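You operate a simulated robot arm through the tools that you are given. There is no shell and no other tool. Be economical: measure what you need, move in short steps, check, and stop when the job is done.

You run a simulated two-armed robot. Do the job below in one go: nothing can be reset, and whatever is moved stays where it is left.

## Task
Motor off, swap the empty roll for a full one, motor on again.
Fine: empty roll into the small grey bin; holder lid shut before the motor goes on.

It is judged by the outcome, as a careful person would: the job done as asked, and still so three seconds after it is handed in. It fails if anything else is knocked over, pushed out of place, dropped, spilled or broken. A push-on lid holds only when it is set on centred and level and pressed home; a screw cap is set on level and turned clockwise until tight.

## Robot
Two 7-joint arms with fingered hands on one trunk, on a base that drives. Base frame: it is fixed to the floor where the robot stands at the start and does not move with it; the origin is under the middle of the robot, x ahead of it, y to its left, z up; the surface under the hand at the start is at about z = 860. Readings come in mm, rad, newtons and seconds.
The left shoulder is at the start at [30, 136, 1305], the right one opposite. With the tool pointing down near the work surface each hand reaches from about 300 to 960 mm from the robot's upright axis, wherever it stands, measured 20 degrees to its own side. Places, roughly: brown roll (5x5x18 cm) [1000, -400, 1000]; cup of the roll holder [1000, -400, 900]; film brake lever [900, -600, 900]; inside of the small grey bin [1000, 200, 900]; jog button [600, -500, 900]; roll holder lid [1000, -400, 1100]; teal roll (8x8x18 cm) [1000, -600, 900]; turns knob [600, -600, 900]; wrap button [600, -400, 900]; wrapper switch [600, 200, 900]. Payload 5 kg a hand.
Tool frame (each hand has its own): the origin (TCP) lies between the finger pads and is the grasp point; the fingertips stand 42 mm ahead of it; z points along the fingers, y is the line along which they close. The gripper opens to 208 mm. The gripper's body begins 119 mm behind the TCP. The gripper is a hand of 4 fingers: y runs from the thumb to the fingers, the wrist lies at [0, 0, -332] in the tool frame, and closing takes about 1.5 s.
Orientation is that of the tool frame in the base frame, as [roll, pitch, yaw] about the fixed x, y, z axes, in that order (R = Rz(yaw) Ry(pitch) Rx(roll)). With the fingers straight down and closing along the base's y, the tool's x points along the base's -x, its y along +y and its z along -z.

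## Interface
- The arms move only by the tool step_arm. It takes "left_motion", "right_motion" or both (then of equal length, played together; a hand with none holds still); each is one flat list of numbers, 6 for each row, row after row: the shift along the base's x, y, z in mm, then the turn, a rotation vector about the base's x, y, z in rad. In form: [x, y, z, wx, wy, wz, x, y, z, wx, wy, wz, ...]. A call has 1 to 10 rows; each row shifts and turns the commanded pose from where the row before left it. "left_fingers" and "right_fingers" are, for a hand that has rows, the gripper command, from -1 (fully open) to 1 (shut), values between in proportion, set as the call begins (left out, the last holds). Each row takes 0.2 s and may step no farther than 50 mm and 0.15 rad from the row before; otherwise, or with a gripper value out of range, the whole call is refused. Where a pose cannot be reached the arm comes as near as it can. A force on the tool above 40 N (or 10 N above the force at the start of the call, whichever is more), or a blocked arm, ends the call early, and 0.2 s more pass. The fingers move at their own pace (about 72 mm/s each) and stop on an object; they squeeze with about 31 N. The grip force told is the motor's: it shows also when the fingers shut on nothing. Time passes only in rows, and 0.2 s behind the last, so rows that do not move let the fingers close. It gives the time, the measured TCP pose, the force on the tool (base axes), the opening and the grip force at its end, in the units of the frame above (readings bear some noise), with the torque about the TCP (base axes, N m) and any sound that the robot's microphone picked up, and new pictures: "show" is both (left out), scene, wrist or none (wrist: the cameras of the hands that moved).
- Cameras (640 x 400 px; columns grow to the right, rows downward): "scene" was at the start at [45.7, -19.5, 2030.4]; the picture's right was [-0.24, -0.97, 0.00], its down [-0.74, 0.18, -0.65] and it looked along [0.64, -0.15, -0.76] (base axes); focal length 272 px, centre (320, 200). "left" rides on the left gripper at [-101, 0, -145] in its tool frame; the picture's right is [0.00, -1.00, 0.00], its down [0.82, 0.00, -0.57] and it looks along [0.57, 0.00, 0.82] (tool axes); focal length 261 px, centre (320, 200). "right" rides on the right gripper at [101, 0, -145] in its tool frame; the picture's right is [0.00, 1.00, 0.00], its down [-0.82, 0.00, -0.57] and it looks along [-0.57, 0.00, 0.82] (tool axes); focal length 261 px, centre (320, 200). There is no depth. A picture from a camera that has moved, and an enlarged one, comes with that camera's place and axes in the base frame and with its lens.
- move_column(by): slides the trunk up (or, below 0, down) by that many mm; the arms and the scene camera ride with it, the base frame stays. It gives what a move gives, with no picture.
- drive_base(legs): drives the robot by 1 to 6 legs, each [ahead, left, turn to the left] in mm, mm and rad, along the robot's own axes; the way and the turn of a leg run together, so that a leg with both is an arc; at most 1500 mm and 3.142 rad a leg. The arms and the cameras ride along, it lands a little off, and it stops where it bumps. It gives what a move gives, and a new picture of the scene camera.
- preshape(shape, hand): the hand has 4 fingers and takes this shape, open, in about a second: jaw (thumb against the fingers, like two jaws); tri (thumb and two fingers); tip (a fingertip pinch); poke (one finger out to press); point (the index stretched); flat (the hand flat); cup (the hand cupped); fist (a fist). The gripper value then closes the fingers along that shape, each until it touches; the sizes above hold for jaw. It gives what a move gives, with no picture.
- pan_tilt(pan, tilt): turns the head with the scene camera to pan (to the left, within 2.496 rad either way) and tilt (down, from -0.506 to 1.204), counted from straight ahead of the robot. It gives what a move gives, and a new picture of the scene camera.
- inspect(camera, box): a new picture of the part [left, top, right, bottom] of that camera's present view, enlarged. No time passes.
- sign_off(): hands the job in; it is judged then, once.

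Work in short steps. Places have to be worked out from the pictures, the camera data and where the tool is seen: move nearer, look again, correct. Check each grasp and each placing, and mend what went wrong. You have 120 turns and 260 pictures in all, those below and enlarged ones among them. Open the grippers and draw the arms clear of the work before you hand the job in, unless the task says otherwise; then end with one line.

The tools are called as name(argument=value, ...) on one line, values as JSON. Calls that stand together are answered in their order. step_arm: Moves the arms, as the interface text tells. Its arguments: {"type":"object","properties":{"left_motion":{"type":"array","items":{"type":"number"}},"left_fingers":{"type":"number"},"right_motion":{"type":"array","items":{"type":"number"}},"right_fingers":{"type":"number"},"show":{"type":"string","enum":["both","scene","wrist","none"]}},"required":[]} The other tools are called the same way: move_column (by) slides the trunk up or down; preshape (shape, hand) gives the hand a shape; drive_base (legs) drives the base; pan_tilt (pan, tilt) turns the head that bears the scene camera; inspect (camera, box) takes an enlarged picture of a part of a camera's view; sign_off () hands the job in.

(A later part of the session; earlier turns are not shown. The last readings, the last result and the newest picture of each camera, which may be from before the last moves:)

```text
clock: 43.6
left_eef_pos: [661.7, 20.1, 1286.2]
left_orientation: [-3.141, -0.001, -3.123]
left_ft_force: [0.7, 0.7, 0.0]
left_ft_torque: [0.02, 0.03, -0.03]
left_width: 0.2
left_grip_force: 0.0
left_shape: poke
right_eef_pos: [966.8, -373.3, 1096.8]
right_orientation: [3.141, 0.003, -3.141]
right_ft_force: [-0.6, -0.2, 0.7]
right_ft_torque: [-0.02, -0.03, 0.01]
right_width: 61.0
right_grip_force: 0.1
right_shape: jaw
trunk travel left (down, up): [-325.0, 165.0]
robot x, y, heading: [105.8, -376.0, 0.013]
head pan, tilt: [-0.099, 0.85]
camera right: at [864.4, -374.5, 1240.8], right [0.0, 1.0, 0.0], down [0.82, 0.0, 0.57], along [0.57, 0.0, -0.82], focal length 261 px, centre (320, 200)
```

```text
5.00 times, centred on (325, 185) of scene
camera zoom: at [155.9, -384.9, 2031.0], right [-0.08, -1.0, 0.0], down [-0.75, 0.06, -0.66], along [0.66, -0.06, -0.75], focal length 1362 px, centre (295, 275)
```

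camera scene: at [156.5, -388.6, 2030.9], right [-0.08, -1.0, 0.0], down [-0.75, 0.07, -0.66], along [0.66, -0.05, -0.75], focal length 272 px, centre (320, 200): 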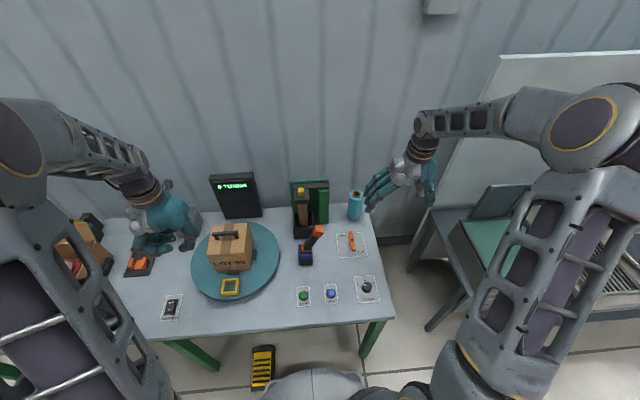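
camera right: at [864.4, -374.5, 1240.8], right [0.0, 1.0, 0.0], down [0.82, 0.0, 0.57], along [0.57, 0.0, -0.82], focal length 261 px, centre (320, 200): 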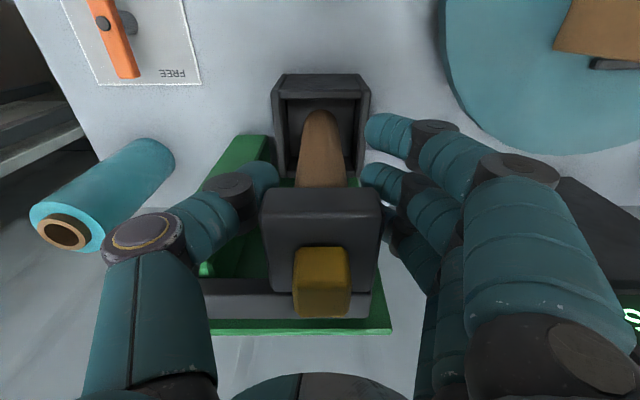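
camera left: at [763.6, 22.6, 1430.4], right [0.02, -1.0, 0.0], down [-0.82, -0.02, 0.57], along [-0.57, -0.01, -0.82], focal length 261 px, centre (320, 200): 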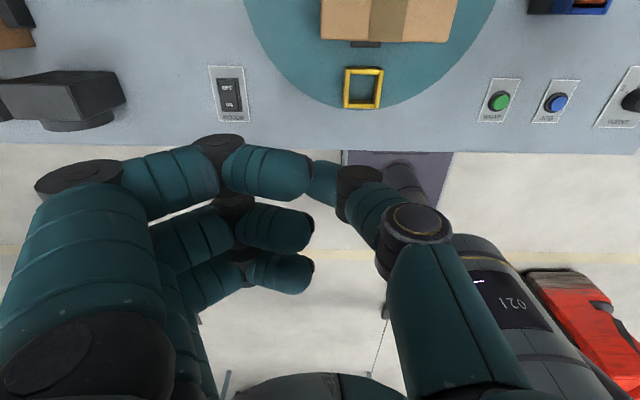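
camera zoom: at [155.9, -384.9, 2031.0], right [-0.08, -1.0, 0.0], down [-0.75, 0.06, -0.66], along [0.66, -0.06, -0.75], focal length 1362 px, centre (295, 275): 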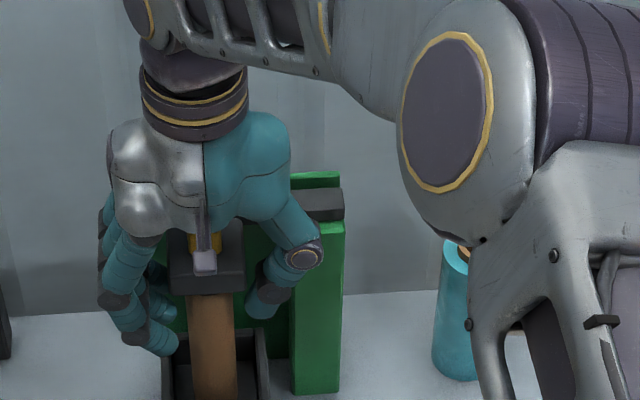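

The tips are under the pad's side overhangs. I close slightly more (about 54 mm) and lift slowly.

step_arm(right_motion=[0, 0, 0, 0, 0, 0, 0, 0, 8, 0, 0, 0, 0, 0, 8, 0, 0, 0, 0, 0, 8, 0, 0, 0, 0, 0, 6, 0, 0, 0], right_fingers=0.47, show="wrist")

inspect(camera="scene", box=[285, 145, 365, 225])

```text
clock: 44.8
left_eef_pos: [661.6, 20.6, 1284.9]
left_orientation: [-3.14, 0.0, -3.123]
left_ft_force: [0.4, 1.0, 0.3]
left_ft_torque: [-0.01, -0.02, -0.02]
left_width: 0.0
left_grip_force: 0.2
left_shape: poke
right_eef_pos: [964.9, -373.3, 1124.5]
right_orientation: [-3.14, -0.003, 3.141]
right_ft_force: [-1.1, -1.4, -14.6]
right_ft_torque: [-0.24, 0.19, 0.02]
right_width: 57.2
right_grip_force: 0.0
right_shape: jaw
trunk travel left (down, up): [-325.0, 165.0]
robot x, y, heading: [106.0, -375.4, 0.011]
head pan, tilt: [-0.099, 0.85]
camera right: at [864.3, -374.3, 1269.4], right [0.0, 1.0, 0.0], down [0.82, 0.0, 0.57], along [0.57, 0.0, -0.82], focal length 261 px, centre (320, 200)
```

right: 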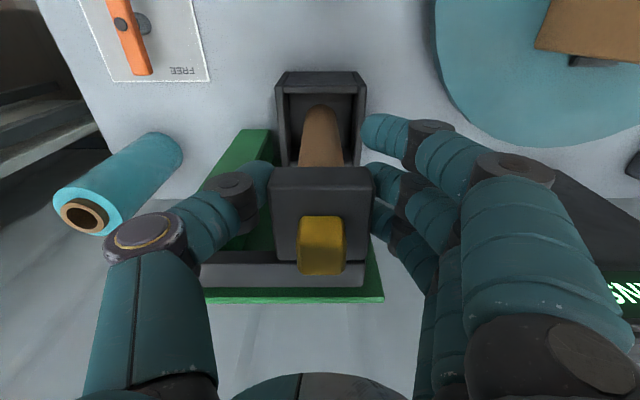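

```text
5.00 times, centred on (325, 185) of scene
camera zoom: at [157.2, -384.9, 2030.7], right [-0.08, -1.0, 0.0], down [-0.75, 0.06, -0.66], along [0.66, -0.06, -0.75], focal length 1362 px, centre (295, 275)
```

zoom: 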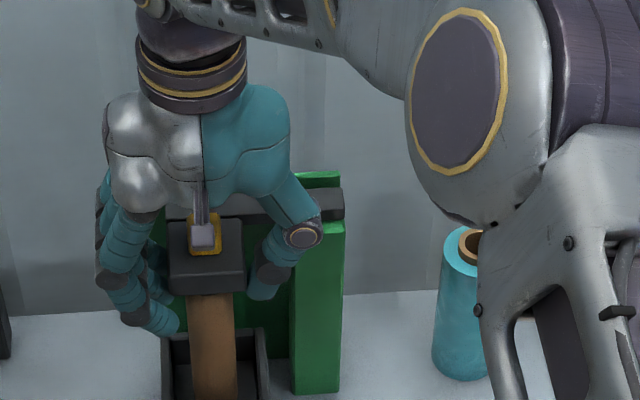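

The tips bear on the pad (15 N down). I keep lifting a little to see whether it yields.

step_arm(right_motion=[0, 0, 3, 0, 0, 0, 0, 0, 4, 0, 0, 0, 0, 0, 4, 0, 0, 0, 0, 0, 4, 0, 0, 0], show="wrist")

inspect(camera="scene", box=[285, 145, 365, 225])

```text
clock: 45.8
left_eef_pos: [664.1, 19.7, 1285.4]
left_orientation: [-3.142, -0.002, -3.124]
left_ft_force: [0.4, -0.1, -0.1]
left_ft_torque: [0.02, 0.07, 0.04]
left_width: 0.0
left_grip_force: 0.0
left_shape: poke
right_eef_pos: [965.0, -373.9, 1136.5]
right_orientation: [3.141, -0.002, -3.141]
right_ft_force: [2.9, -0.4, -18.0]
right_ft_torque: [0.2, 0.02, 0.22]
right_width: 49.0
right_grip_force: 31.0
right_shape: jaw
trunk travel left (down, up): [-325.0, 165.0]
robot x, y, heading: [104.8, -376.1, 0.014]
head pan, tilt: [-0.099, 0.85]
camera right: at [864.9, -374.7, 1282.8], right [0.0, 1.0, 0.0], down [0.82, 0.0, 0.57], along [0.57, 0.0, -0.82], focal length 261 px, centre (320, 200)
```

right: 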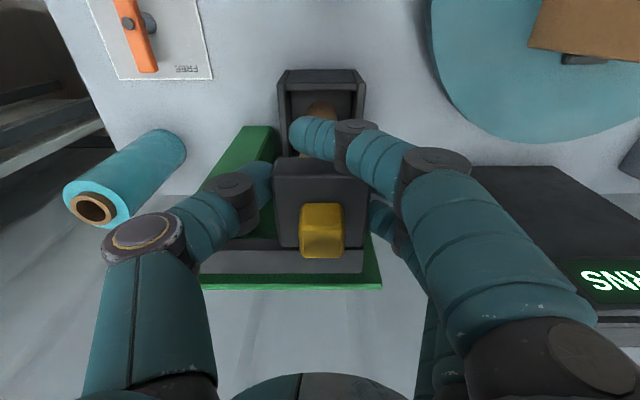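

```text
5.00 times, centred on (325, 185) of scene
camera zoom: at [158.6, -385.2, 2030.7], right [-0.08, -1.0, 0.0], down [-0.75, 0.06, -0.66], along [0.66, -0.06, -0.75], focal length 1362 px, centre (295, 275)
```

zoom: 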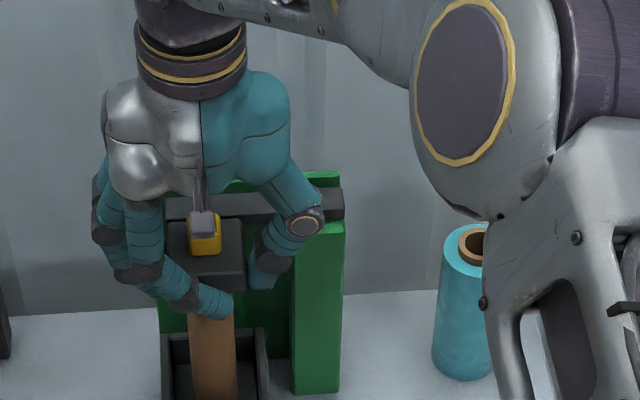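

The lid does not yield to lifting; perhaps the arm swings about the post instead. I open, rise, and look at the crossbar and post joint more closely.

step_arm(right_motion=[0, 0, -5, 0, 0, 0, 0, 0, -5, 0, 0, 0, 0, 0, 0, 0, 0, 0, 0, 0, 0, 0, 0, 0], right_fingers=0.0, show="none")

step_arm(right_motion=[0, 0, 30, 0, 0, 0, 0, 0, 40, 0, 0, 0, 0, -20, 40, 0, 0, 0, 0, -25, 30, 0, 0, 0, 0, -40, 0, 0, 0, 0, 0, -40, 0, 0, 0, 0], right_fingers=-1, show="wrist")

inspect(camera="right", box=[260, 60, 440, 200])

inspect(camera="scene", box=[280, 165, 370, 245])

```text
clock: 46.8
left_eef_pos: [663.0, 19.9, 1286.7]
left_orientation: [-3.141, 0.0, -3.123]
left_ft_force: [0.1, -0.4, 0.0]
left_ft_torque: [0.01, -0.02, -0.01]
left_width: 0.0
left_grip_force: 0.1
left_shape: poke
right_eef_pos: [964.0, -374.5, 1132.1]
right_orientation: [-3.14, 0.004, -3.142]
right_ft_force: [-0.6, 0.9, 0.4]
right_ft_torque: [0.03, -0.06, 0.04]
right_width: 103.0
right_grip_force: 0.1
right_shape: jaw
trunk travel left (down, up): [-325.0, 165.0]
robot x, y, heading: [106.9, -377.5, 0.017]
head pan, tilt: [-0.099, 0.85]
```

```text
clock: 48.2
left_eef_pos: [662.0, 18.4, 1286.4]
left_orientation: [3.141, 0.001, -3.125]
left_ft_force: [0.1, -1.2, 1.4]
left_ft_torque: [0.19, 0.03, 0.02]
left_width: 0.0
left_grip_force: 0.0
left_shape: poke
right_eef_pos: [965.8, -498.8, 1272.4]
right_orientation: [3.141, 0.003, -3.14]
right_ft_force: [0.1, -0.5, 0.0]
right_ft_torque: [0.02, -0.05, -0.01]
right_width: 207.8
right_grip_force: 0.0
right_shape: jaw
trunk travel left (down, up): [-325.0, 165.0]
robot x, y, heading: [108.8, -376.1, 0.015]
head pan, tilt: [-0.099, 0.85]
camera right: at [865.9, -499.5, 1417.0], right [0.0, 1.0, 0.0], down [0.82, 0.0, 0.57], along [0.57, 0.0, -0.82], focal length 261 px, centre (320, 200)
```

right: 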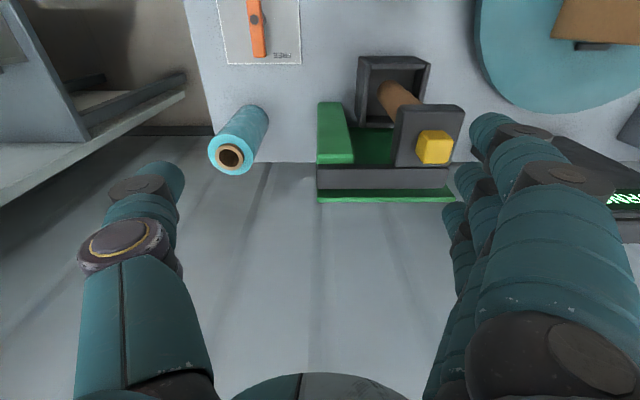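

```text
2.86 times, centred on (350, 130) of right
camera zoom: at [865.9, -499.5, 1417.0], right [0.0, 1.0, 0.0], down [0.82, 0.0, 0.57], along [0.57, 0.0, -0.82], focal length 745 px, centre (234, 400)
```

zoom: 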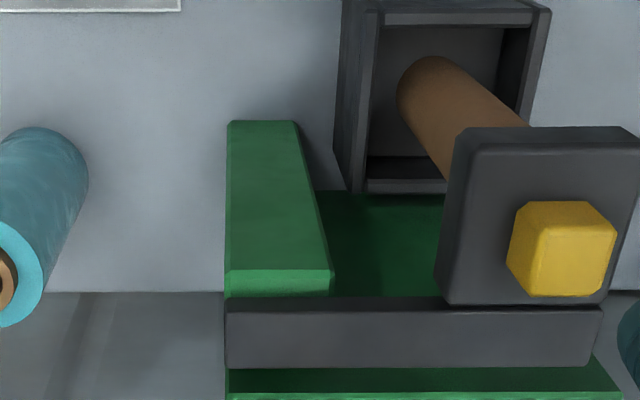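

```text
5.00 times, centred on (325, 205) of scene
camera zoom: at [155.1, -387.7, 2031.0], right [-0.08, -1.0, 0.0], down [-0.75, 0.06, -0.66], along [0.66, -0.05, -0.75], focal length 1362 px, centre (295, 175)
```

zoom: 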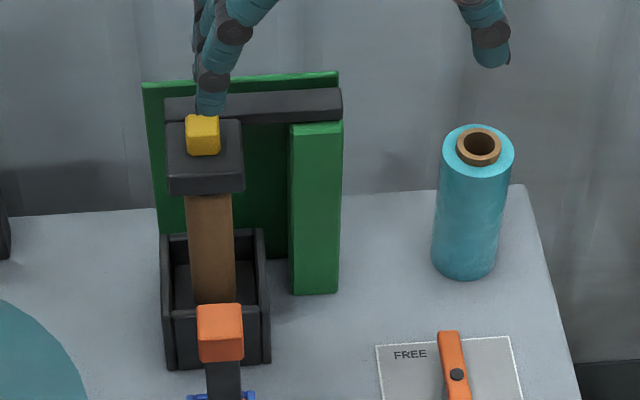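

The crossbar is fixed on the back panel and the lid pad overlaps its front: a rear hinge, so the knob must be gripped well. I try the fingertip-pinch shape to get a proper hold of the knob.

preshape(hand="right", shape="tip")

step_arm(right_motion=[4, 40, -10, 0, 0, 0, 6, 40, -15, 0, 0, 0, 6, 42, -20, 0, 0, 0], show="wrist")

inspect(camera="scene", box=[280, 135, 370, 225])

```text
clock: 49.1
left_eef_pos: [661.9, 19.2, 1286.7]
left_orientation: [3.14, 0.001, -3.125]
left_ft_force: [0.7, -0.8, -0.1]
left_ft_torque: [0.06, -0.01, 0.0]
left_width: 0.0
left_grip_force: 0.0
left_shape: poke
right_eef_pos: [967.3, -498.5, 1272.1]
right_orientation: [-3.14, 0.003, 3.141]
right_ft_force: [-0.4, 0.0, -0.1]
right_ft_torque: [0.02, -0.02, 0.03]
right_width: 207.9
right_grip_force: 0.1
right_shape: tip
trunk travel left (down, up): [-325.0, 165.0]
robot x, y, heading: [104.2, -379.2, 0.018]
head pan, tilt: [-0.099, 0.85]
```

```text
clock: 49.9
left_eef_pos: [662.2, 22.5, 1283.9]
left_orientation: [-3.139, 0.0, -3.122]
left_ft_force: [0.4, 1.9, -0.9]
left_ft_torque: [-0.27, 0.03, -0.02]
left_width: 0.0
left_grip_force: 0.1
left_shape: poke
right_eef_pos: [983.9, -375.8, 1226.9]
right_orientation: [-3.139, 0.005, 3.14]
right_ft_force: [0.8, 1.3, -0.2]
right_ft_torque: [0.03, 0.1, 0.0]
right_width: 207.9
right_grip_force: 0.0
right_shape: tip
trunk travel left (down, up): [-325.0, 165.0]
robot x, y, heading: [109.7, -375.8, 0.013]
head pan, tilt: [-0.099, 0.85]
camera right: at [883.2, -374.6, 1371.2], right [0.01, 1.0, 0.0], down [0.82, 0.0, 0.57], along [0.57, -0.01, -0.82], focal length 261 px, centre (320, 200)
```

right: 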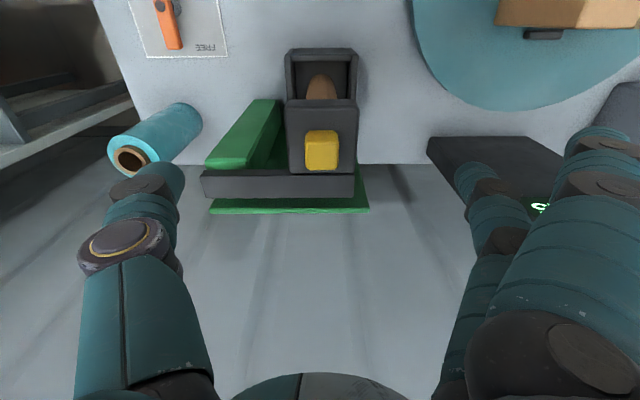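

```text
4.44 times, centred on (325, 180) of scene
camera zoom: at [156.8, -381.2, 2030.9], right [-0.09, -1.0, 0.0], down [-0.75, 0.06, -0.66], along [0.66, -0.06, -0.75], focal length 1211 px, centre (298, 289)
```

zoom: 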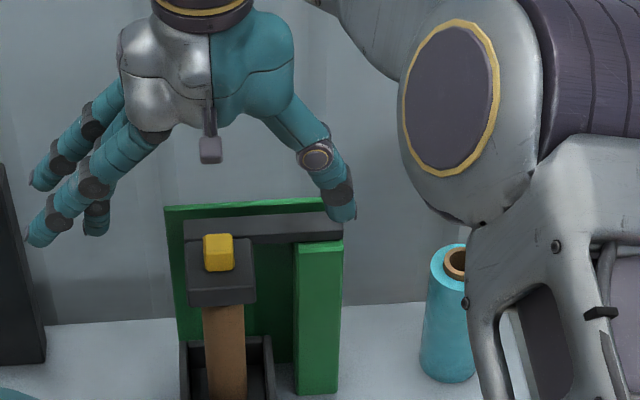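

In tip shape only thumb and one finger oppose, the rest splay out. I pre-close to ~60 mm and descend over the knob.

step_arm(right_motion=[5, 1, -10, 0, 0, 0, 0, 0, -10, 0, 0, 0, 0, 0, -10, 0, 0, 0, 0, 0, -10, 0, 0, 0, 0, 0, -7, 0, 0, 0, 0, 0, 0, 0, 0, 0, 0, 0, 0, 0, 0, 0], right_fingers=0.42, show="wrist")

inspect(camera="scene", box=[280, 135, 370, 225])

```text
clock: 51.5
left_eef_pos: [661.9, 21.1, 1287.0]
left_orientation: [-3.141, 0.0, -3.124]
left_ft_force: [-0.7, -0.2, 0.4]
left_ft_torque: [0.0, 0.0, 0.03]
left_width: 0.0
left_grip_force: 0.1
left_shape: poke
right_eef_pos: [985.3, -375.5, 1179.7]
right_orientation: [-3.141, 0.004, -3.141]
right_ft_force: [-0.5, 0.2, -0.1]
right_ft_torque: [0.02, 0.0, -0.05]
right_width: 60.7
right_grip_force: 0.1
right_shape: tip
trunk travel left (down, up): [-325.0, 165.0]
robot x, y, heading: [108.5, -376.3, 0.013]
head pan, tilt: [-0.099, 0.85]
camera right: at [885.0, -375.5, 1324.1], right [0.0, 1.0, 0.0], down [0.82, 0.0, 0.57], along [0.57, 0.0, -0.82], focal length 261 px, centre (320, 200)
```

right: 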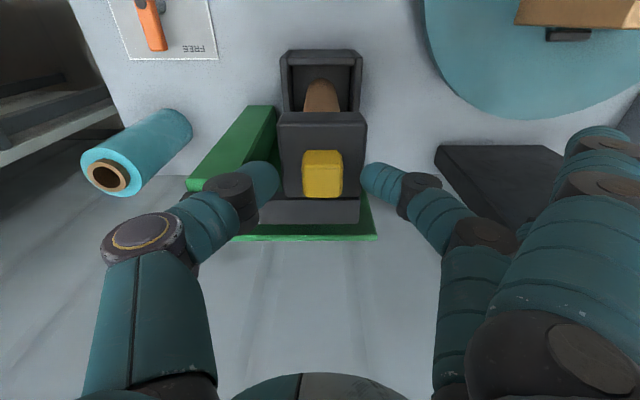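

```text
4.44 times, centred on (325, 180) of scene
camera zoom: at [155.6, -384.8, 2031.0], right [-0.08, -1.0, 0.0], down [-0.75, 0.06, -0.66], along [0.66, -0.06, -0.75], focal length 1211 px, centre (298, 289)
```

zoom: 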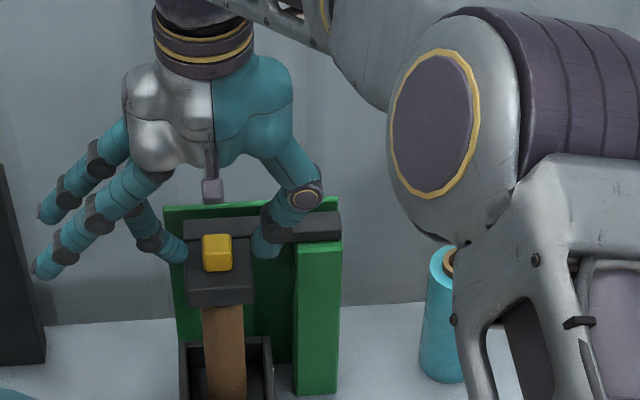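

I lower 5 mm more, nudge to centre, and close.

step_arm(right_motion=[3, 1, -5, 0, 0, 0, 0, 0, 0, 0, 0, 0, 0, 0, 0, 0, 0, 0, 0, 0, 0, 0, 0, 0, 0, 0, 0, 0, 0, 0], right_fingers=1, show="none")

inspect(camera="right", box=[240, 100, 400, 250])

```text
clock: 52.7
left_eef_pos: [661.9, 20.9, 1286.1]
left_orientation: [-3.141, -0.001, -3.125]
left_ft_force: [-0.6, -0.2, -0.4]
left_ft_torque: [-0.02, -0.01, -0.01]
left_width: 0.0
left_grip_force: 0.0
left_shape: poke
right_eef_pos: [989.1, -375.4, 1175.2]
right_orientation: [-3.141, 0.003, 3.141]
right_ft_force: [0.4, -3.2, 5.2]
right_ft_torque: [-0.84, 0.02, -0.01]
right_width: 31.8
right_grip_force: 31.1
right_shape: tip
trunk travel left (down, up): [-325.0, 165.0]
robot x, y, heading: [108.0, -376.7, 0.011]
head pan, tilt: [-0.099, 0.85]
```

```text
2.67 times, centred on (320, 175) of right
camera zoom: at [887.7, -375.1, 1319.4], right [0.01, 1.0, 0.0], down [0.82, 0.0, 0.58], along [0.58, 0.0, -0.82], focal length 695 px, centre (320, 267)
```

zoom: 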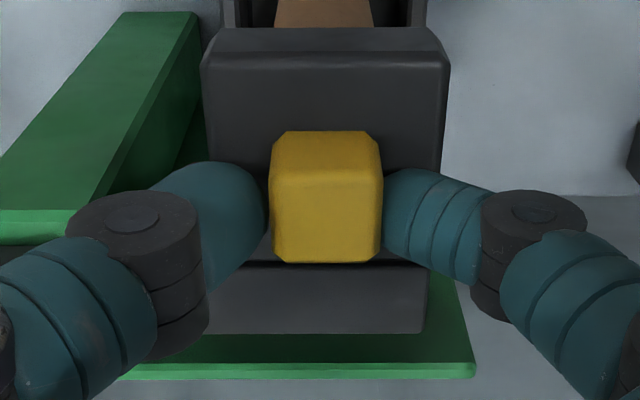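

A solid grip on the knob (32 mm). I pull up and slightly back in small rows.

step_arm(right_motion=[1, 0, 4, 0, 0, 0, 2, 0, 4, 0, 0, 0, 3, 0, 4, 0, 0, 0], show="wrist")

inspect(camera="scene", box=[280, 135, 370, 225])

```text
clock: 53.5
left_eef_pos: [663.1, 21.1, 1284.7]
left_orientation: [-3.141, -0.001, -3.123]
left_ft_force: [0.0, 0.0, 0.7]
left_ft_torque: [0.01, -0.03, 0.01]
left_width: 0.0
left_grip_force: 0.1
left_shape: poke
right_eef_pos: [993.5, -374.1, 1184.2]
right_orientation: [-3.141, -0.002, 3.142]
right_ft_force: [-14.9, -0.6, -27.2]
right_ft_torque: [0.06, 0.39, 0.01]
right_width: 26.6
right_grip_force: 30.3
right_shape: tip
trunk travel left (down, up): [-325.0, 165.0]
robot x, y, heading: [107.4, -377.0, 0.008]
head pan, tilt: [-0.099, 0.85]
camera right: at [893.1, -374.7, 1329.3], right [0.0, 1.0, 0.0], down [0.82, 0.0, 0.57], along [0.57, 0.0, -0.82], focal length 261 px, centre (320, 200)
```

right: 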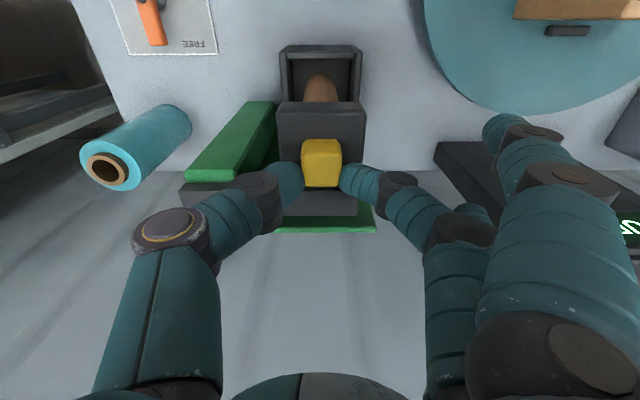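

```text
4.44 times, centred on (325, 180) of scene
camera zoom: at [156.3, -384.9, 2030.8], right [-0.08, -1.0, 0.0], down [-0.75, 0.06, -0.66], along [0.66, -0.06, -0.75], focal length 1211 px, centre (298, 289)
```

zoom: 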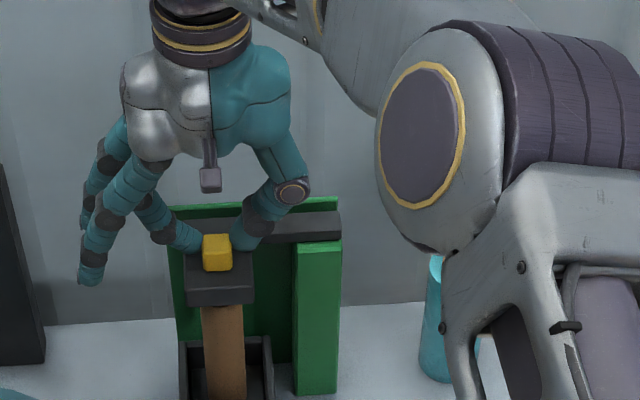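

27 N upward and nothing yields. Back down to relaxed, then I test pulling towards -x (towards the robot).

step_arm(right_motion=[-3, 0, -5, 0, 0, 0, -2, 0, -5, 0, 0, 0, -4, 0, 0, 0, 0, 0, -4, 0, 0, 0, 0, 0, -4, 0, 0, 0, 0, 0], show="none")

inspect(camera="right", box=[240, 100, 400, 250])

```text
clock: 54.7
left_eef_pos: [661.2, 19.2, 1287.0]
left_orientation: [3.14, -0.001, -3.125]
left_ft_force: [0.2, -0.4, 0.1]
left_ft_torque: [-0.03, 0.02, -0.02]
left_width: 0.3
left_grip_force: 0.1
left_shape: poke
right_eef_pos: [980.4, -377.0, 1178.9]
right_orientation: [3.14, 0.011, 3.14]
right_ft_force: [15.3, -15.6, 31.6]
right_ft_torque: [-0.65, -0.36, 0.7]
right_width: 31.8
right_grip_force: 30.8
right_shape: tip
trunk travel left (down, up): [-325.0, 165.0]
robot x, y, heading: [106.8, -376.4, 0.014]
head pan, tilt: [-0.099, 0.85]
```

```text
2.67 times, centred on (320, 175) of right
camera zoom: at [878.1, -377.2, 1323.7], right [0.01, 1.0, 0.0], down [0.81, 0.0, 0.58], along [0.58, 0.0, -0.81], focal length 695 px, centre (320, 267)
```

zoom: 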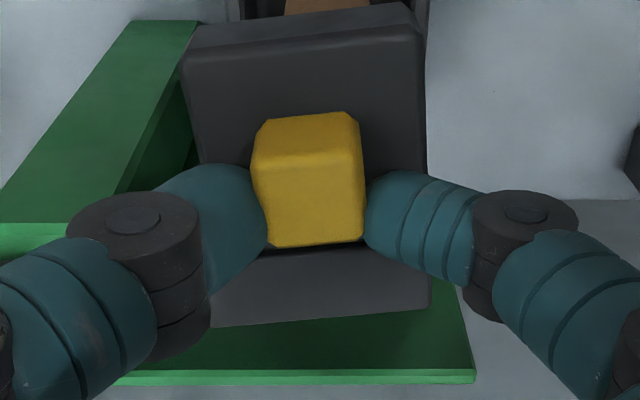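

The lid swings about a vertical axis at the post: it is turning towards me. I ease up 4 mm and follow the arc, turning the hand along.

step_arm(right_motion=[0, -3, 4, 0, 0, 0.1, -9.6, -8.5, 0, 0, 0, 0.12, -8.4, -9.5, 0, 0, 0, 0.12], show="wrist")

inspect(camera="scene", box=[280, 145, 370, 235])

```text
clock: 55.5
left_eef_pos: [660.6, 20.1, 1287.2]
left_orientation: [3.139, 0.001, -3.124]
left_ft_force: [0.4, 0.4, 0.4]
left_ft_torque: [0.04, -0.01, -0.03]
left_width: 0.0
left_grip_force: 0.0
left_shape: poke
right_eef_pos: [957.0, -394.4, 1179.5]
right_orientation: [3.141, 0.003, -2.8]
right_ft_force: [-3.0, -2.2, 13.0]
right_ft_torque: [-0.05, 0.04, -0.47]
right_width: 31.6
right_grip_force: 31.0
right_shape: tip
trunk travel left (down, up): [-325.0, 165.0]
robot x, y, heading: [108.4, -377.3, 0.015]
head pan, tilt: [-0.099, 0.85]
camera right: at [862.0, -429.1, 1324.9], right [-0.33, 0.94, 0.0], down [0.77, 0.27, 0.57], along [0.54, 0.19, -0.82], focal length 261 px, centre (320, 200)
```

right: 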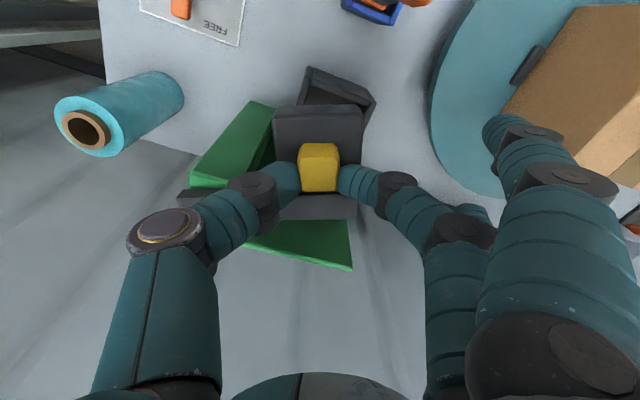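

```text
4.44 times, centred on (325, 190) of scene
camera zoom: at [153.5, -385.7, 2031.0], right [-0.08, -1.0, 0.0], down [-0.75, 0.06, -0.66], along [0.66, -0.06, -0.75], focal length 1211 px, centre (298, 244)
```

zoom: 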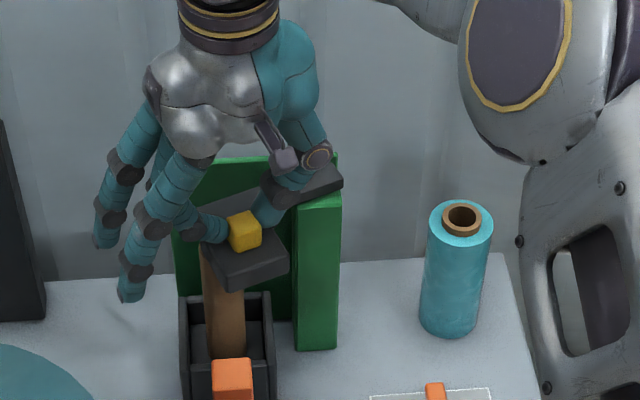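

The lid follows well. I continue along the arc.

step_arm(right_motion=[-7.3, -10.5, 1, 0, 0, 0.12, -6, -11.3, 1, 0, 0, 0.12, -4.6, -11.9, 0, 0, 0, 0.12, -3.1, -12.3, 0, 0, 0, 0.12, -1.6, -12.7, 0, 0, 0, 0.12], show="wrist")

inspect(camera="scene", box=[280, 145, 370, 235])

```text
clock: 56.7
left_eef_pos: [658.8, 20.4, 1286.8]
left_orientation: [3.141, 0.0, -3.124]
left_ft_force: [-0.2, -0.1, -0.1]
left_ft_torque: [0.06, 0.04, 0.02]
left_width: 0.0
left_grip_force: 0.0
left_shape: poke
right_eef_pos: [932.5, -453.7, 1181.5]
right_orientation: [3.14, 0.003, -2.198]
right_ft_force: [-26.5, 8.3, -1.0]
right_ft_torque: [0.37, 0.96, 0.21]
right_width: 30.6
right_grip_force: 31.2
right_shape: tip
trunk travel left (down, up): [-325.0, 165.0]
robot x, y, heading: [106.3, -377.4, 0.015]
head pan, tilt: [-0.099, 0.85]
camera right: at [873.7, -536.5, 1327.8], right [-0.81, 0.59, 0.0], down [0.48, 0.66, 0.57], along [0.34, 0.46, -0.82], focal length 261 px, centre (320, 200)
```

right: 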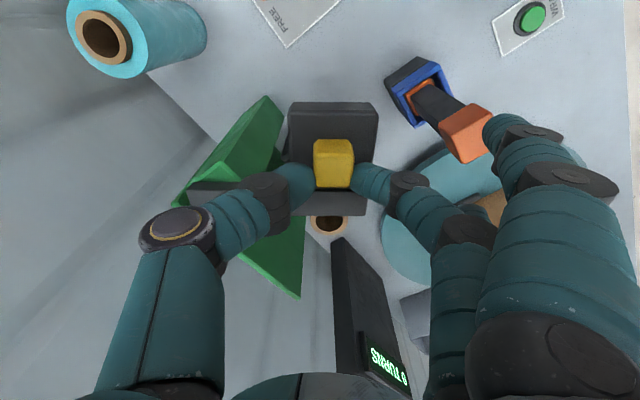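

```text
4.44 times, centred on (325, 190) of scene
camera zoom: at [151.9, -384.7, 2031.1], right [-0.08, -1.0, 0.0], down [-0.75, 0.06, -0.66], along [0.66, -0.06, -0.75], focal length 1211 px, centre (298, 244)
```

zoom: 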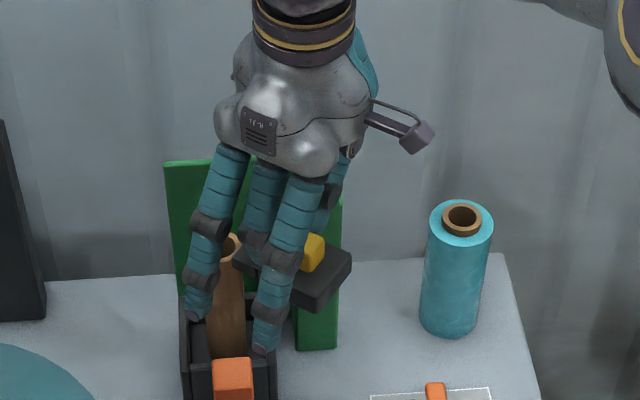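

The lid is about 55° open. Force suggests slightly more -x; I continue with that correction.

step_arm(right_motion=[-5, -10, 0, 0, 0, 0.12, -2, -12, 0, 0, 0, 0.12, 0, -12.7, 0, 0, 0, 0.12, 1.5, -12.7, 0, 0, 0, 0.12], show="wrist")

inspect(camera="scene", box=[280, 145, 370, 235])

```text
clock: 57.7
left_eef_pos: [661.1, 18.9, 1286.6]
left_orientation: [3.14, -0.001, -3.124]
left_ft_force: [0.4, -0.7, -0.2]
left_ft_torque: [0.04, -0.03, 0.01]
left_width: 0.0
left_grip_force: 0.1
left_shape: poke
right_eef_pos: [932.4, -502.7, 1183.3]
right_orientation: [-3.14, 0.004, -1.719]
right_ft_force: [-14.6, -3.4, -1.2]
right_ft_torque: [-0.02, 0.58, 0.21]
right_width: 30.3
right_grip_force: 31.3
right_shape: tip
trunk travel left (down, up): [-325.0, 165.0]
robot x, y, heading: [106.9, -375.4, 0.016]
head pan, tilt: [-0.099, 0.85]
camera right: at [916.7, -604.2, 1327.9], right [-0.99, 0.15, 0.0], down [0.12, 0.81, 0.57], along [0.09, 0.57, -0.82], focal length 261 px, centre (320, 200)
```

right: 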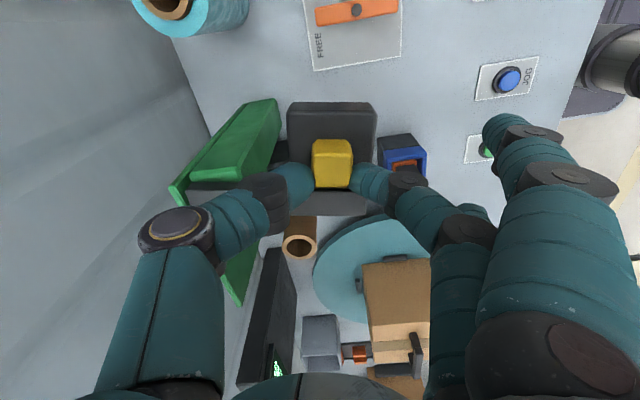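

```text
4.44 times, centred on (325, 190) of scene
camera zoom: at [154.4, -386.8, 2031.0], right [-0.08, -1.0, 0.0], down [-0.75, 0.06, -0.66], along [0.66, -0.06, -0.75], focal length 1211 px, centre (298, 244)
```

zoom: 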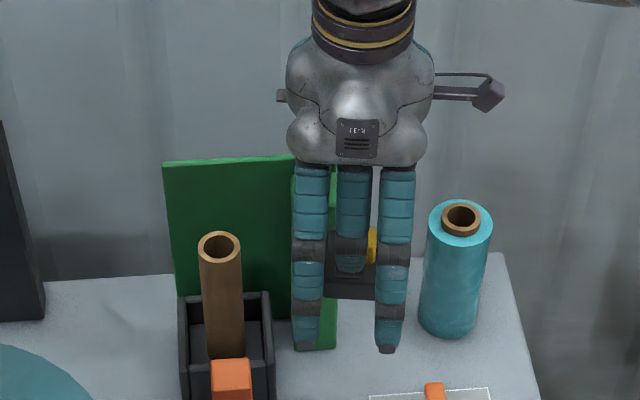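

The lid is ~80° open and the core is free and upright. Two rows more, then I release the knob and rise.

step_arm(right_motion=[2, -12, 0, 0, 0, 0.12, 4, -11.5, 0, 0, 0, 0.12], show="none")

step_arm(right_motion=[0, 0, 0, 0, 0, 0, 0, 0, 0, 0, 0, 0, 0, 0, 10, 0, 0, 0, 0, 0, 30, 0, 0, 0, 0, 0, 40, 0, 0, 0, 0, 0, 40, 0, 0, 0], right_fingers=0.2, show="wrist")

inspect(camera="scene", box=[270, 145, 400, 265])

```text
clock: 58.3
left_eef_pos: [661.5, 19.8, 1286.0]
left_orientation: [3.141, 0.0, -3.124]
left_ft_force: [-0.2, 0.2, -0.5]
left_ft_torque: [-0.04, -0.02, -0.03]
left_width: 0.0
left_grip_force: 0.0
left_shape: poke
right_eef_pos: [938.5, -527.4, 1183.2]
right_orientation: [-3.138, 0.003, -1.478]
right_ft_force: [-7.3, -3.8, 0.9]
right_ft_torque: [-0.18, 0.36, 0.1]
right_width: 29.7
right_grip_force: 31.4
right_shape: tip
trunk travel left (down, up): [-325.0, 165.0]
robot x, y, heading: [104.5, -375.3, 0.014]
head pan, tilt: [-0.099, 0.85]
```

```text
clock: 59.7
left_eef_pos: [660.9, 20.0, 1286.5]
left_orientation: [3.14, 0.001, -3.124]
left_ft_force: [-0.4, -0.3, -0.2]
left_ft_torque: [-0.05, -0.05, 0.0]
left_width: 0.1
left_grip_force: 0.1
left_shape: poke
right_eef_pos: [935.2, -524.1, 1303.9]
right_orientation: [-3.141, 0.003, -1.481]
right_ft_force: [-0.1, 1.0, -0.5]
right_ft_torque: [-0.09, -0.1, 0.0]
right_width: 82.7
right_grip_force: 0.0
right_shape: tip
trunk travel left (down, up): [-325.0, 165.0]
robot x, y, heading: [108.6, -375.3, 0.013]
head pan, tilt: [-0.099, 0.85]
camera right: at [944.7, -624.9, 1447.7], right [-1.0, -0.09, 0.0], down [-0.07, 0.82, 0.57], along [-0.05, 0.57, -0.82], focal length 261 px, centre (320, 200)
```

right: 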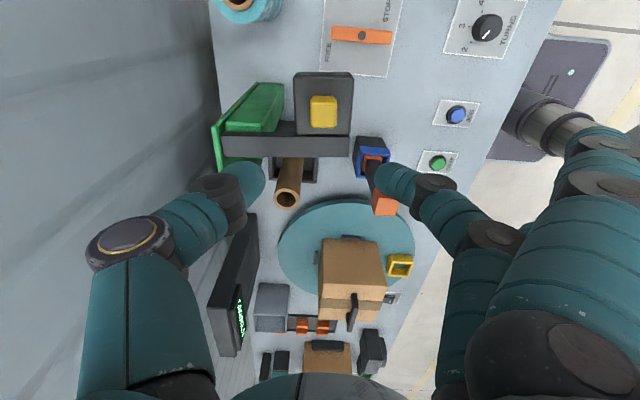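

```text
3.33 times, centred on (335, 205) of scene
camera zoom: at [154.4, -384.3, 2031.1], right [-0.08, -1.0, 0.0], down [-0.75, 0.06, -0.66], along [0.66, -0.06, -0.75], focal length 908 px, centre (270, 183)
```

zoom: 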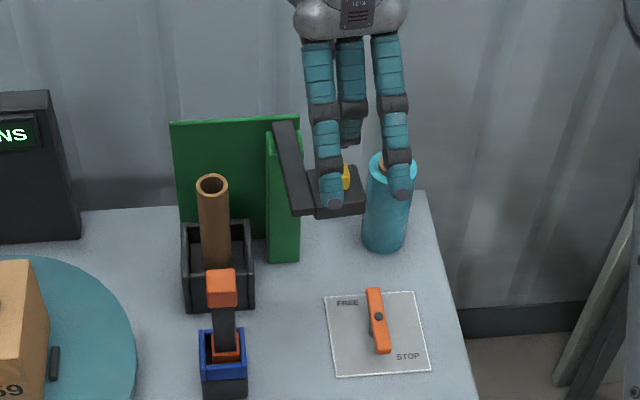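

The lid stands open ~90°. Next I take the core: turn the hand back to close along y, moving above the core at about [980,-374].

step_arm(right_motion=[4, 15, 0, 0, 0, -0.14, 4, 15, 0, 0, 0, -0.14, 4, 15, 0, 0, 0, -0.14, 4, 15, 0, 0, 0, -0.14, 4, 15, 0, 0, 0, -0.14, 5, 15, 0, 0, 0, -0.14, 5, 15, 0, 0, 0, -0.14, 5, 15, 0, 0, 0, -0.14, 5, 15, 0, 0, 0, -0.14, 5, 15, 0, 0, 0, -0.14], show="none")

step_arm(right_motion=[0, 0, 0, 0, 0, -0.14, 0, 0, 0, 0, 0, -0.12], show="none")

preshape(hand="right", shape="jaw")

step_arm(right_motion=[0, 0, -20, 0, 0, 0, 0, 0, -20, 0, 0, 0, 0, 0, -10, 0, 0, 0, 0, 0, 0, 0, 0, 0], right_fingers=0.0, show="wrist")

inspect(camera="scene", box=[270, 145, 400, 265])

```text
clock: 61.9
left_eef_pos: [661.2, 20.9, 1286.2]
left_orientation: [-3.141, 0.0, -3.124]
left_ft_force: [-0.4, 1.1, -0.6]
left_ft_torque: [-0.03, 0.02, 0.01]
left_width: 0.2
left_grip_force: 0.0
left_shape: poke
right_eef_pos: [982.7, -375.0, 1302.0]
right_orientation: [-3.141, 0.003, -2.884]
right_ft_force: [0.2, -0.6, 0.5]
right_ft_torque: [-0.06, 0.03, 0.0]
right_width: 82.8
right_grip_force: 0.0
right_shape: tip
trunk travel left (down, up): [-325.0, 165.0]
robot x, y, heading: [108.6, -375.7, 0.015]
head pan, tilt: [-0.099, 0.85]
```

```text
clock: 62.5
left_eef_pos: [663.0, 20.0, 1286.3]
left_orientation: [-3.141, 0.0, -3.125]
left_ft_force: [-0.1, -0.1, 0.6]
left_ft_torque: [0.0, -0.01, 0.03]
left_width: 0.0
left_grip_force: 0.1
left_shape: poke
right_eef_pos: [982.3, -373.3, 1302.1]
right_orientation: [3.14, 0.005, -3.141]
right_ft_force: [0.2, -0.2, -0.6]
right_ft_torque: [0.03, 0.03, -0.03]
right_width: 82.4
right_grip_force: 0.0
right_shape: tip
trunk travel left (down, up): [-325.0, 165.0]
robot x, y, heading: [108.1, -377.8, 0.014]
head pan, tilt: [-0.099, 0.85]
```

```text
clock: 63.4
left_eef_pos: [662.1, 20.5, 1285.5]
left_orientation: [-3.141, -0.001, -3.125]
left_ft_force: [-0.2, -0.5, -1.0]
left_ft_torque: [0.01, 0.03, 0.02]
left_width: 0.0
left_grip_force: 0.2
left_shape: poke
right_eef_pos: [982.7, -374.3, 1301.4]
right_orientation: [3.141, 0.004, -3.141]
right_ft_force: [0.8, 0.6, 0.2]
right_ft_torque: [0.0, 0.04, -0.02]
right_width: 208.0
right_grip_force: 0.1
right_shape: jaw
trunk travel left (down, up): [-325.0, 165.0]
robot x, y, heading: [107.1, -377.3, 0.013]
head pan, tilt: [-0.099, 0.85]
```

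```text
clock: 64.4
left_eef_pos: [661.3, 21.5, 1285.7]
left_orientation: [3.141, 0.001, -3.124]
left_ft_force: [0.1, 0.1, 0.0]
left_ft_torque: [0.02, 0.0, -0.02]
left_width: 0.3
left_grip_force: 0.1
left_shape: poke
right_eef_pos: [983.1, -373.9, 1251.7]
right_orientation: [3.14, 0.003, -3.14]
right_ft_force: [0.5, 0.3, 1.1]
right_ft_torque: [-0.03, 0.05, 0.05]
right_width: 104.9
right_grip_force: 0.1
right_shape: jaw
trunk travel left (down, up): [-325.0, 165.0]
robot x, y, heading: [104.2, -377.6, 0.017]
head pan, tilt: [-0.099, 0.85]
camera right: at [881.5, -374.6, 1395.7], right [0.0, 1.0, 0.0], down [0.82, 0.0, 0.57], along [0.57, 0.0, -0.82], focal length 261 px, centre (320, 200)
```

right: 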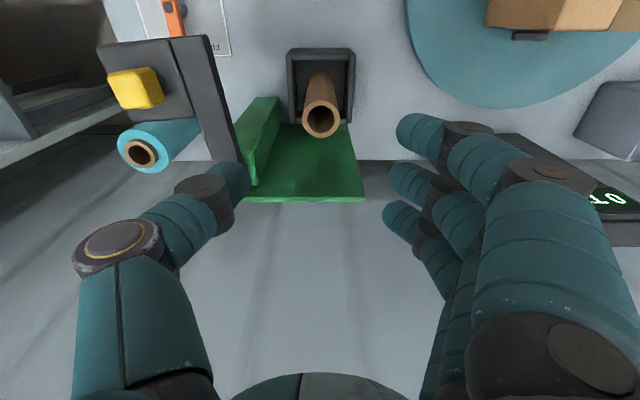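

```text
3.33 times, centred on (335, 205) of scene
camera zoom: at [155.8, -384.7, 2031.0], right [-0.08, -1.0, 0.0], down [-0.75, 0.06, -0.66], along [0.66, -0.06, -0.75], focal length 908 px, centre (270, 183)
```

zoom: 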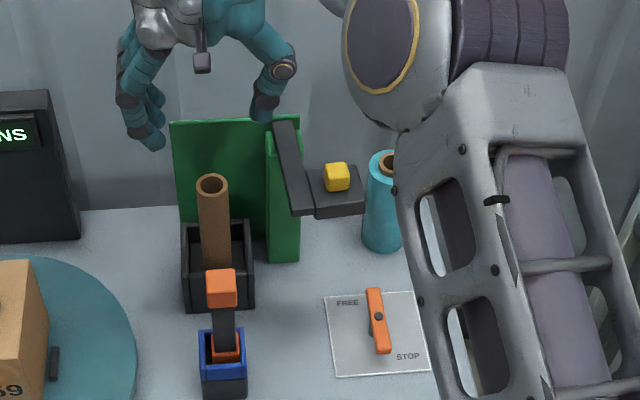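

The core's top is right under the TCP. I descend to TCP z≈1072 around it and close.

step_arm(right_motion=[0, 1, -45, 0, 0, 0, 0, 0, -45, 0, 0, 0, 0, 0, -45, 0, 0, 0, 0, 0, -44, 0, 0, 0], show="wrist")

inspect(camera="scene", box=[270, 145, 400, 265])

```text
clock: 65.4
left_eef_pos: [660.1, 26.0, 1283.1]
left_orientation: [-3.139, 0.001, -3.124]
left_ft_force: [0.7, 1.0, -0.8]
left_ft_torque: [-0.13, 0.11, -0.01]
left_width: 0.2
left_grip_force: 0.1
left_shape: poke
right_eef_pos: [979.2, -362.5, 1068.1]
right_orientation: [3.14, -0.002, -3.138]
right_ft_force: [-15.7, 33.3, 6.2]
right_ft_torque: [-2.54, -0.78, -1.6]
right_width: 97.2
right_grip_force: 0.0
right_shape: jaw
trunk travel left (down, up): [-325.0, 165.0]
robot x, y, heading: [106.6, -374.0, 0.014]
head pan, tilt: [-0.099, 0.85]
camera right: at [878.8, -364.5, 1213.8], right [0.0, 1.0, 0.0], down [0.82, 0.0, 0.57], along [0.57, 0.0, -0.82], focal length 261 px, centre (320, 200)
```

right: 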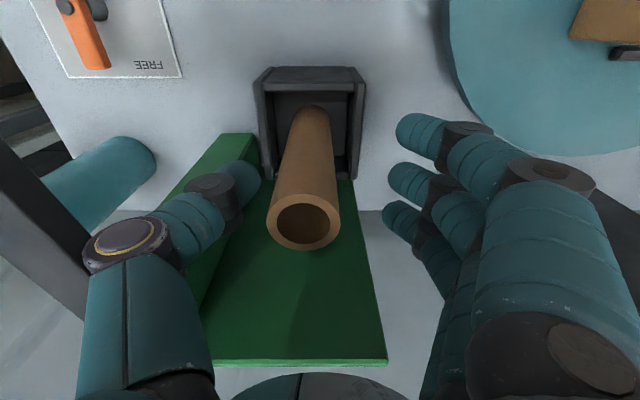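

```text
3.33 times, centred on (335, 205) of scene
camera zoom: at [155.0, -377.1, 2030.9], right [-0.08, -1.0, 0.0], down [-0.75, 0.06, -0.66], along [0.66, -0.06, -0.75], focal length 908 px, centre (270, 183)
```

zoom: 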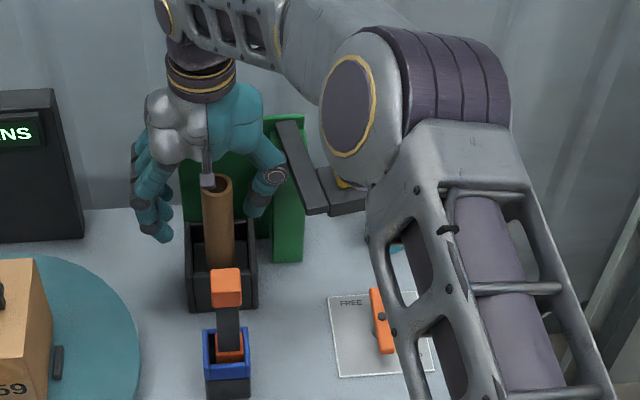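

The thumb's root touches the open lid arm (33 N sideways). Closing on the core draws the thumb away, so I close now.

step_arm(right_motion=[0, 0, 0, 0, 0, 0, 0, 0, 0, 0, 0, 0, 0, 0, 0, 0, 0, 0, 0, 0, 0, 0, 0, 0, 0, 0, 0, 0, 0, 0], right_fingers=1, show="wrist")

inspect(camera="scene", box=[270, 145, 400, 265])

```text
clock: 66.6
left_eef_pos: [660.1, 20.9, 1287.0]
left_orientation: [-3.138, 0.002, -3.124]
left_ft_force: [0.4, 0.1, 0.3]
left_ft_torque: [-0.01, 0.0, -0.02]
left_width: 0.4
left_grip_force: 0.1
left_shape: poke
right_eef_pos: [982.5, -374.6, 1073.0]
right_orientation: [-3.14, 0.006, -3.141]
right_ft_force: [-7.2, 24.6, 15.8]
right_ft_torque: [-1.44, -0.35, -0.68]
right_width: 15.8
right_grip_force: 30.8
right_shape: jaw
trunk travel left (down, up): [-325.0, 165.0]
robot x, y, heading: [110.6, -379.3, 0.013]
head pan, tilt: [-0.099, 0.85]
camera right: at [881.1, -375.1, 1217.1], right [0.0, 1.0, 0.0], down [0.82, 0.0, 0.58], along [0.58, 0.0, -0.82], focal length 261 px, centre (320, 200)
```

right: 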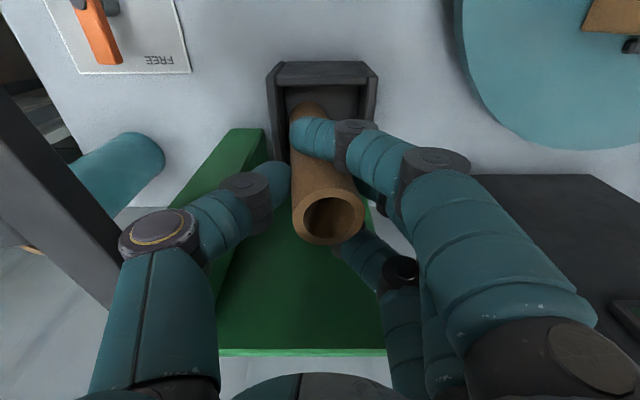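

```text
3.33 times, centred on (335, 205) of scene
camera zoom: at [153.1, -382.5, 2031.2], right [-0.09, -1.0, 0.0], down [-0.75, 0.06, -0.66], along [0.66, -0.06, -0.75], focal length 908 px, centre (270, 183)
```

zoom: 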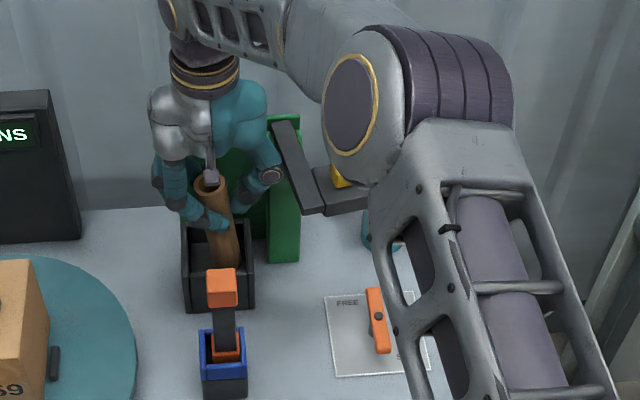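

The core is clasped. I ease +y away from the lid arm and lift.

step_arm(right_motion=[0, 6, 3, 0, 0, 0, 0, 4, 15, 0, 0, 0, 0, 0, 20, 0, 0, 0, 0, 0, 30, 0, 0, 0], show="wrist")

inspect(camera="scene", box=[270, 125, 400, 245])

```text
clock: 67.6
left_eef_pos: [661.1, 19.7, 1287.0]
left_orientation: [3.141, 0.0, -3.125]
left_ft_force: [0.5, 0.4, -1.1]
left_ft_torque: [-0.01, -0.05, 0.02]
left_width: 0.0
left_grip_force: 0.1
left_shape: poke
right_eef_pos: [980.7, -365.0, 1139.7]
right_orientation: [-3.138, 0.005, -3.14]
right_ft_force: [-0.7, 0.3, -0.7]
right_ft_torque: [0.0, -0.09, -0.01]
right_width: 16.7
right_grip_force: 31.4
right_shape: jaw
trunk travel left (down, up): [-325.0, 165.0]
robot x, y, heading: [108.0, -377.6, 0.012]
head pan, tilt: [-0.099, 0.85]
camera right: at [880.2, -365.1, 1285.7], right [0.0, 1.0, 0.0], down [0.82, 0.0, 0.57], along [0.57, 0.0, -0.82], focal length 261 px, centre (320, 200)
```

right: 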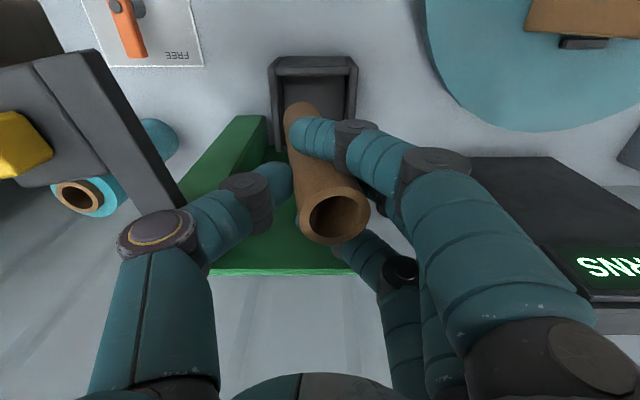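

```text
3.33 times, centred on (335, 185) of scene
camera zoom: at [154.5, -385.2, 2031.0], right [-0.08, -1.0, 0.0], down [-0.75, 0.06, -0.66], along [0.66, -0.06, -0.75], focal length 908 px, centre (270, 250)
```

zoom: 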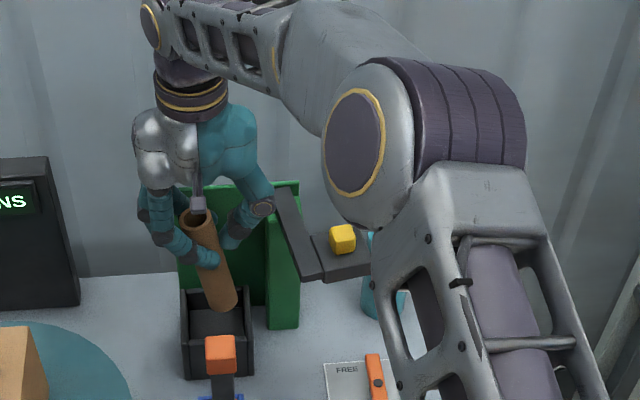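

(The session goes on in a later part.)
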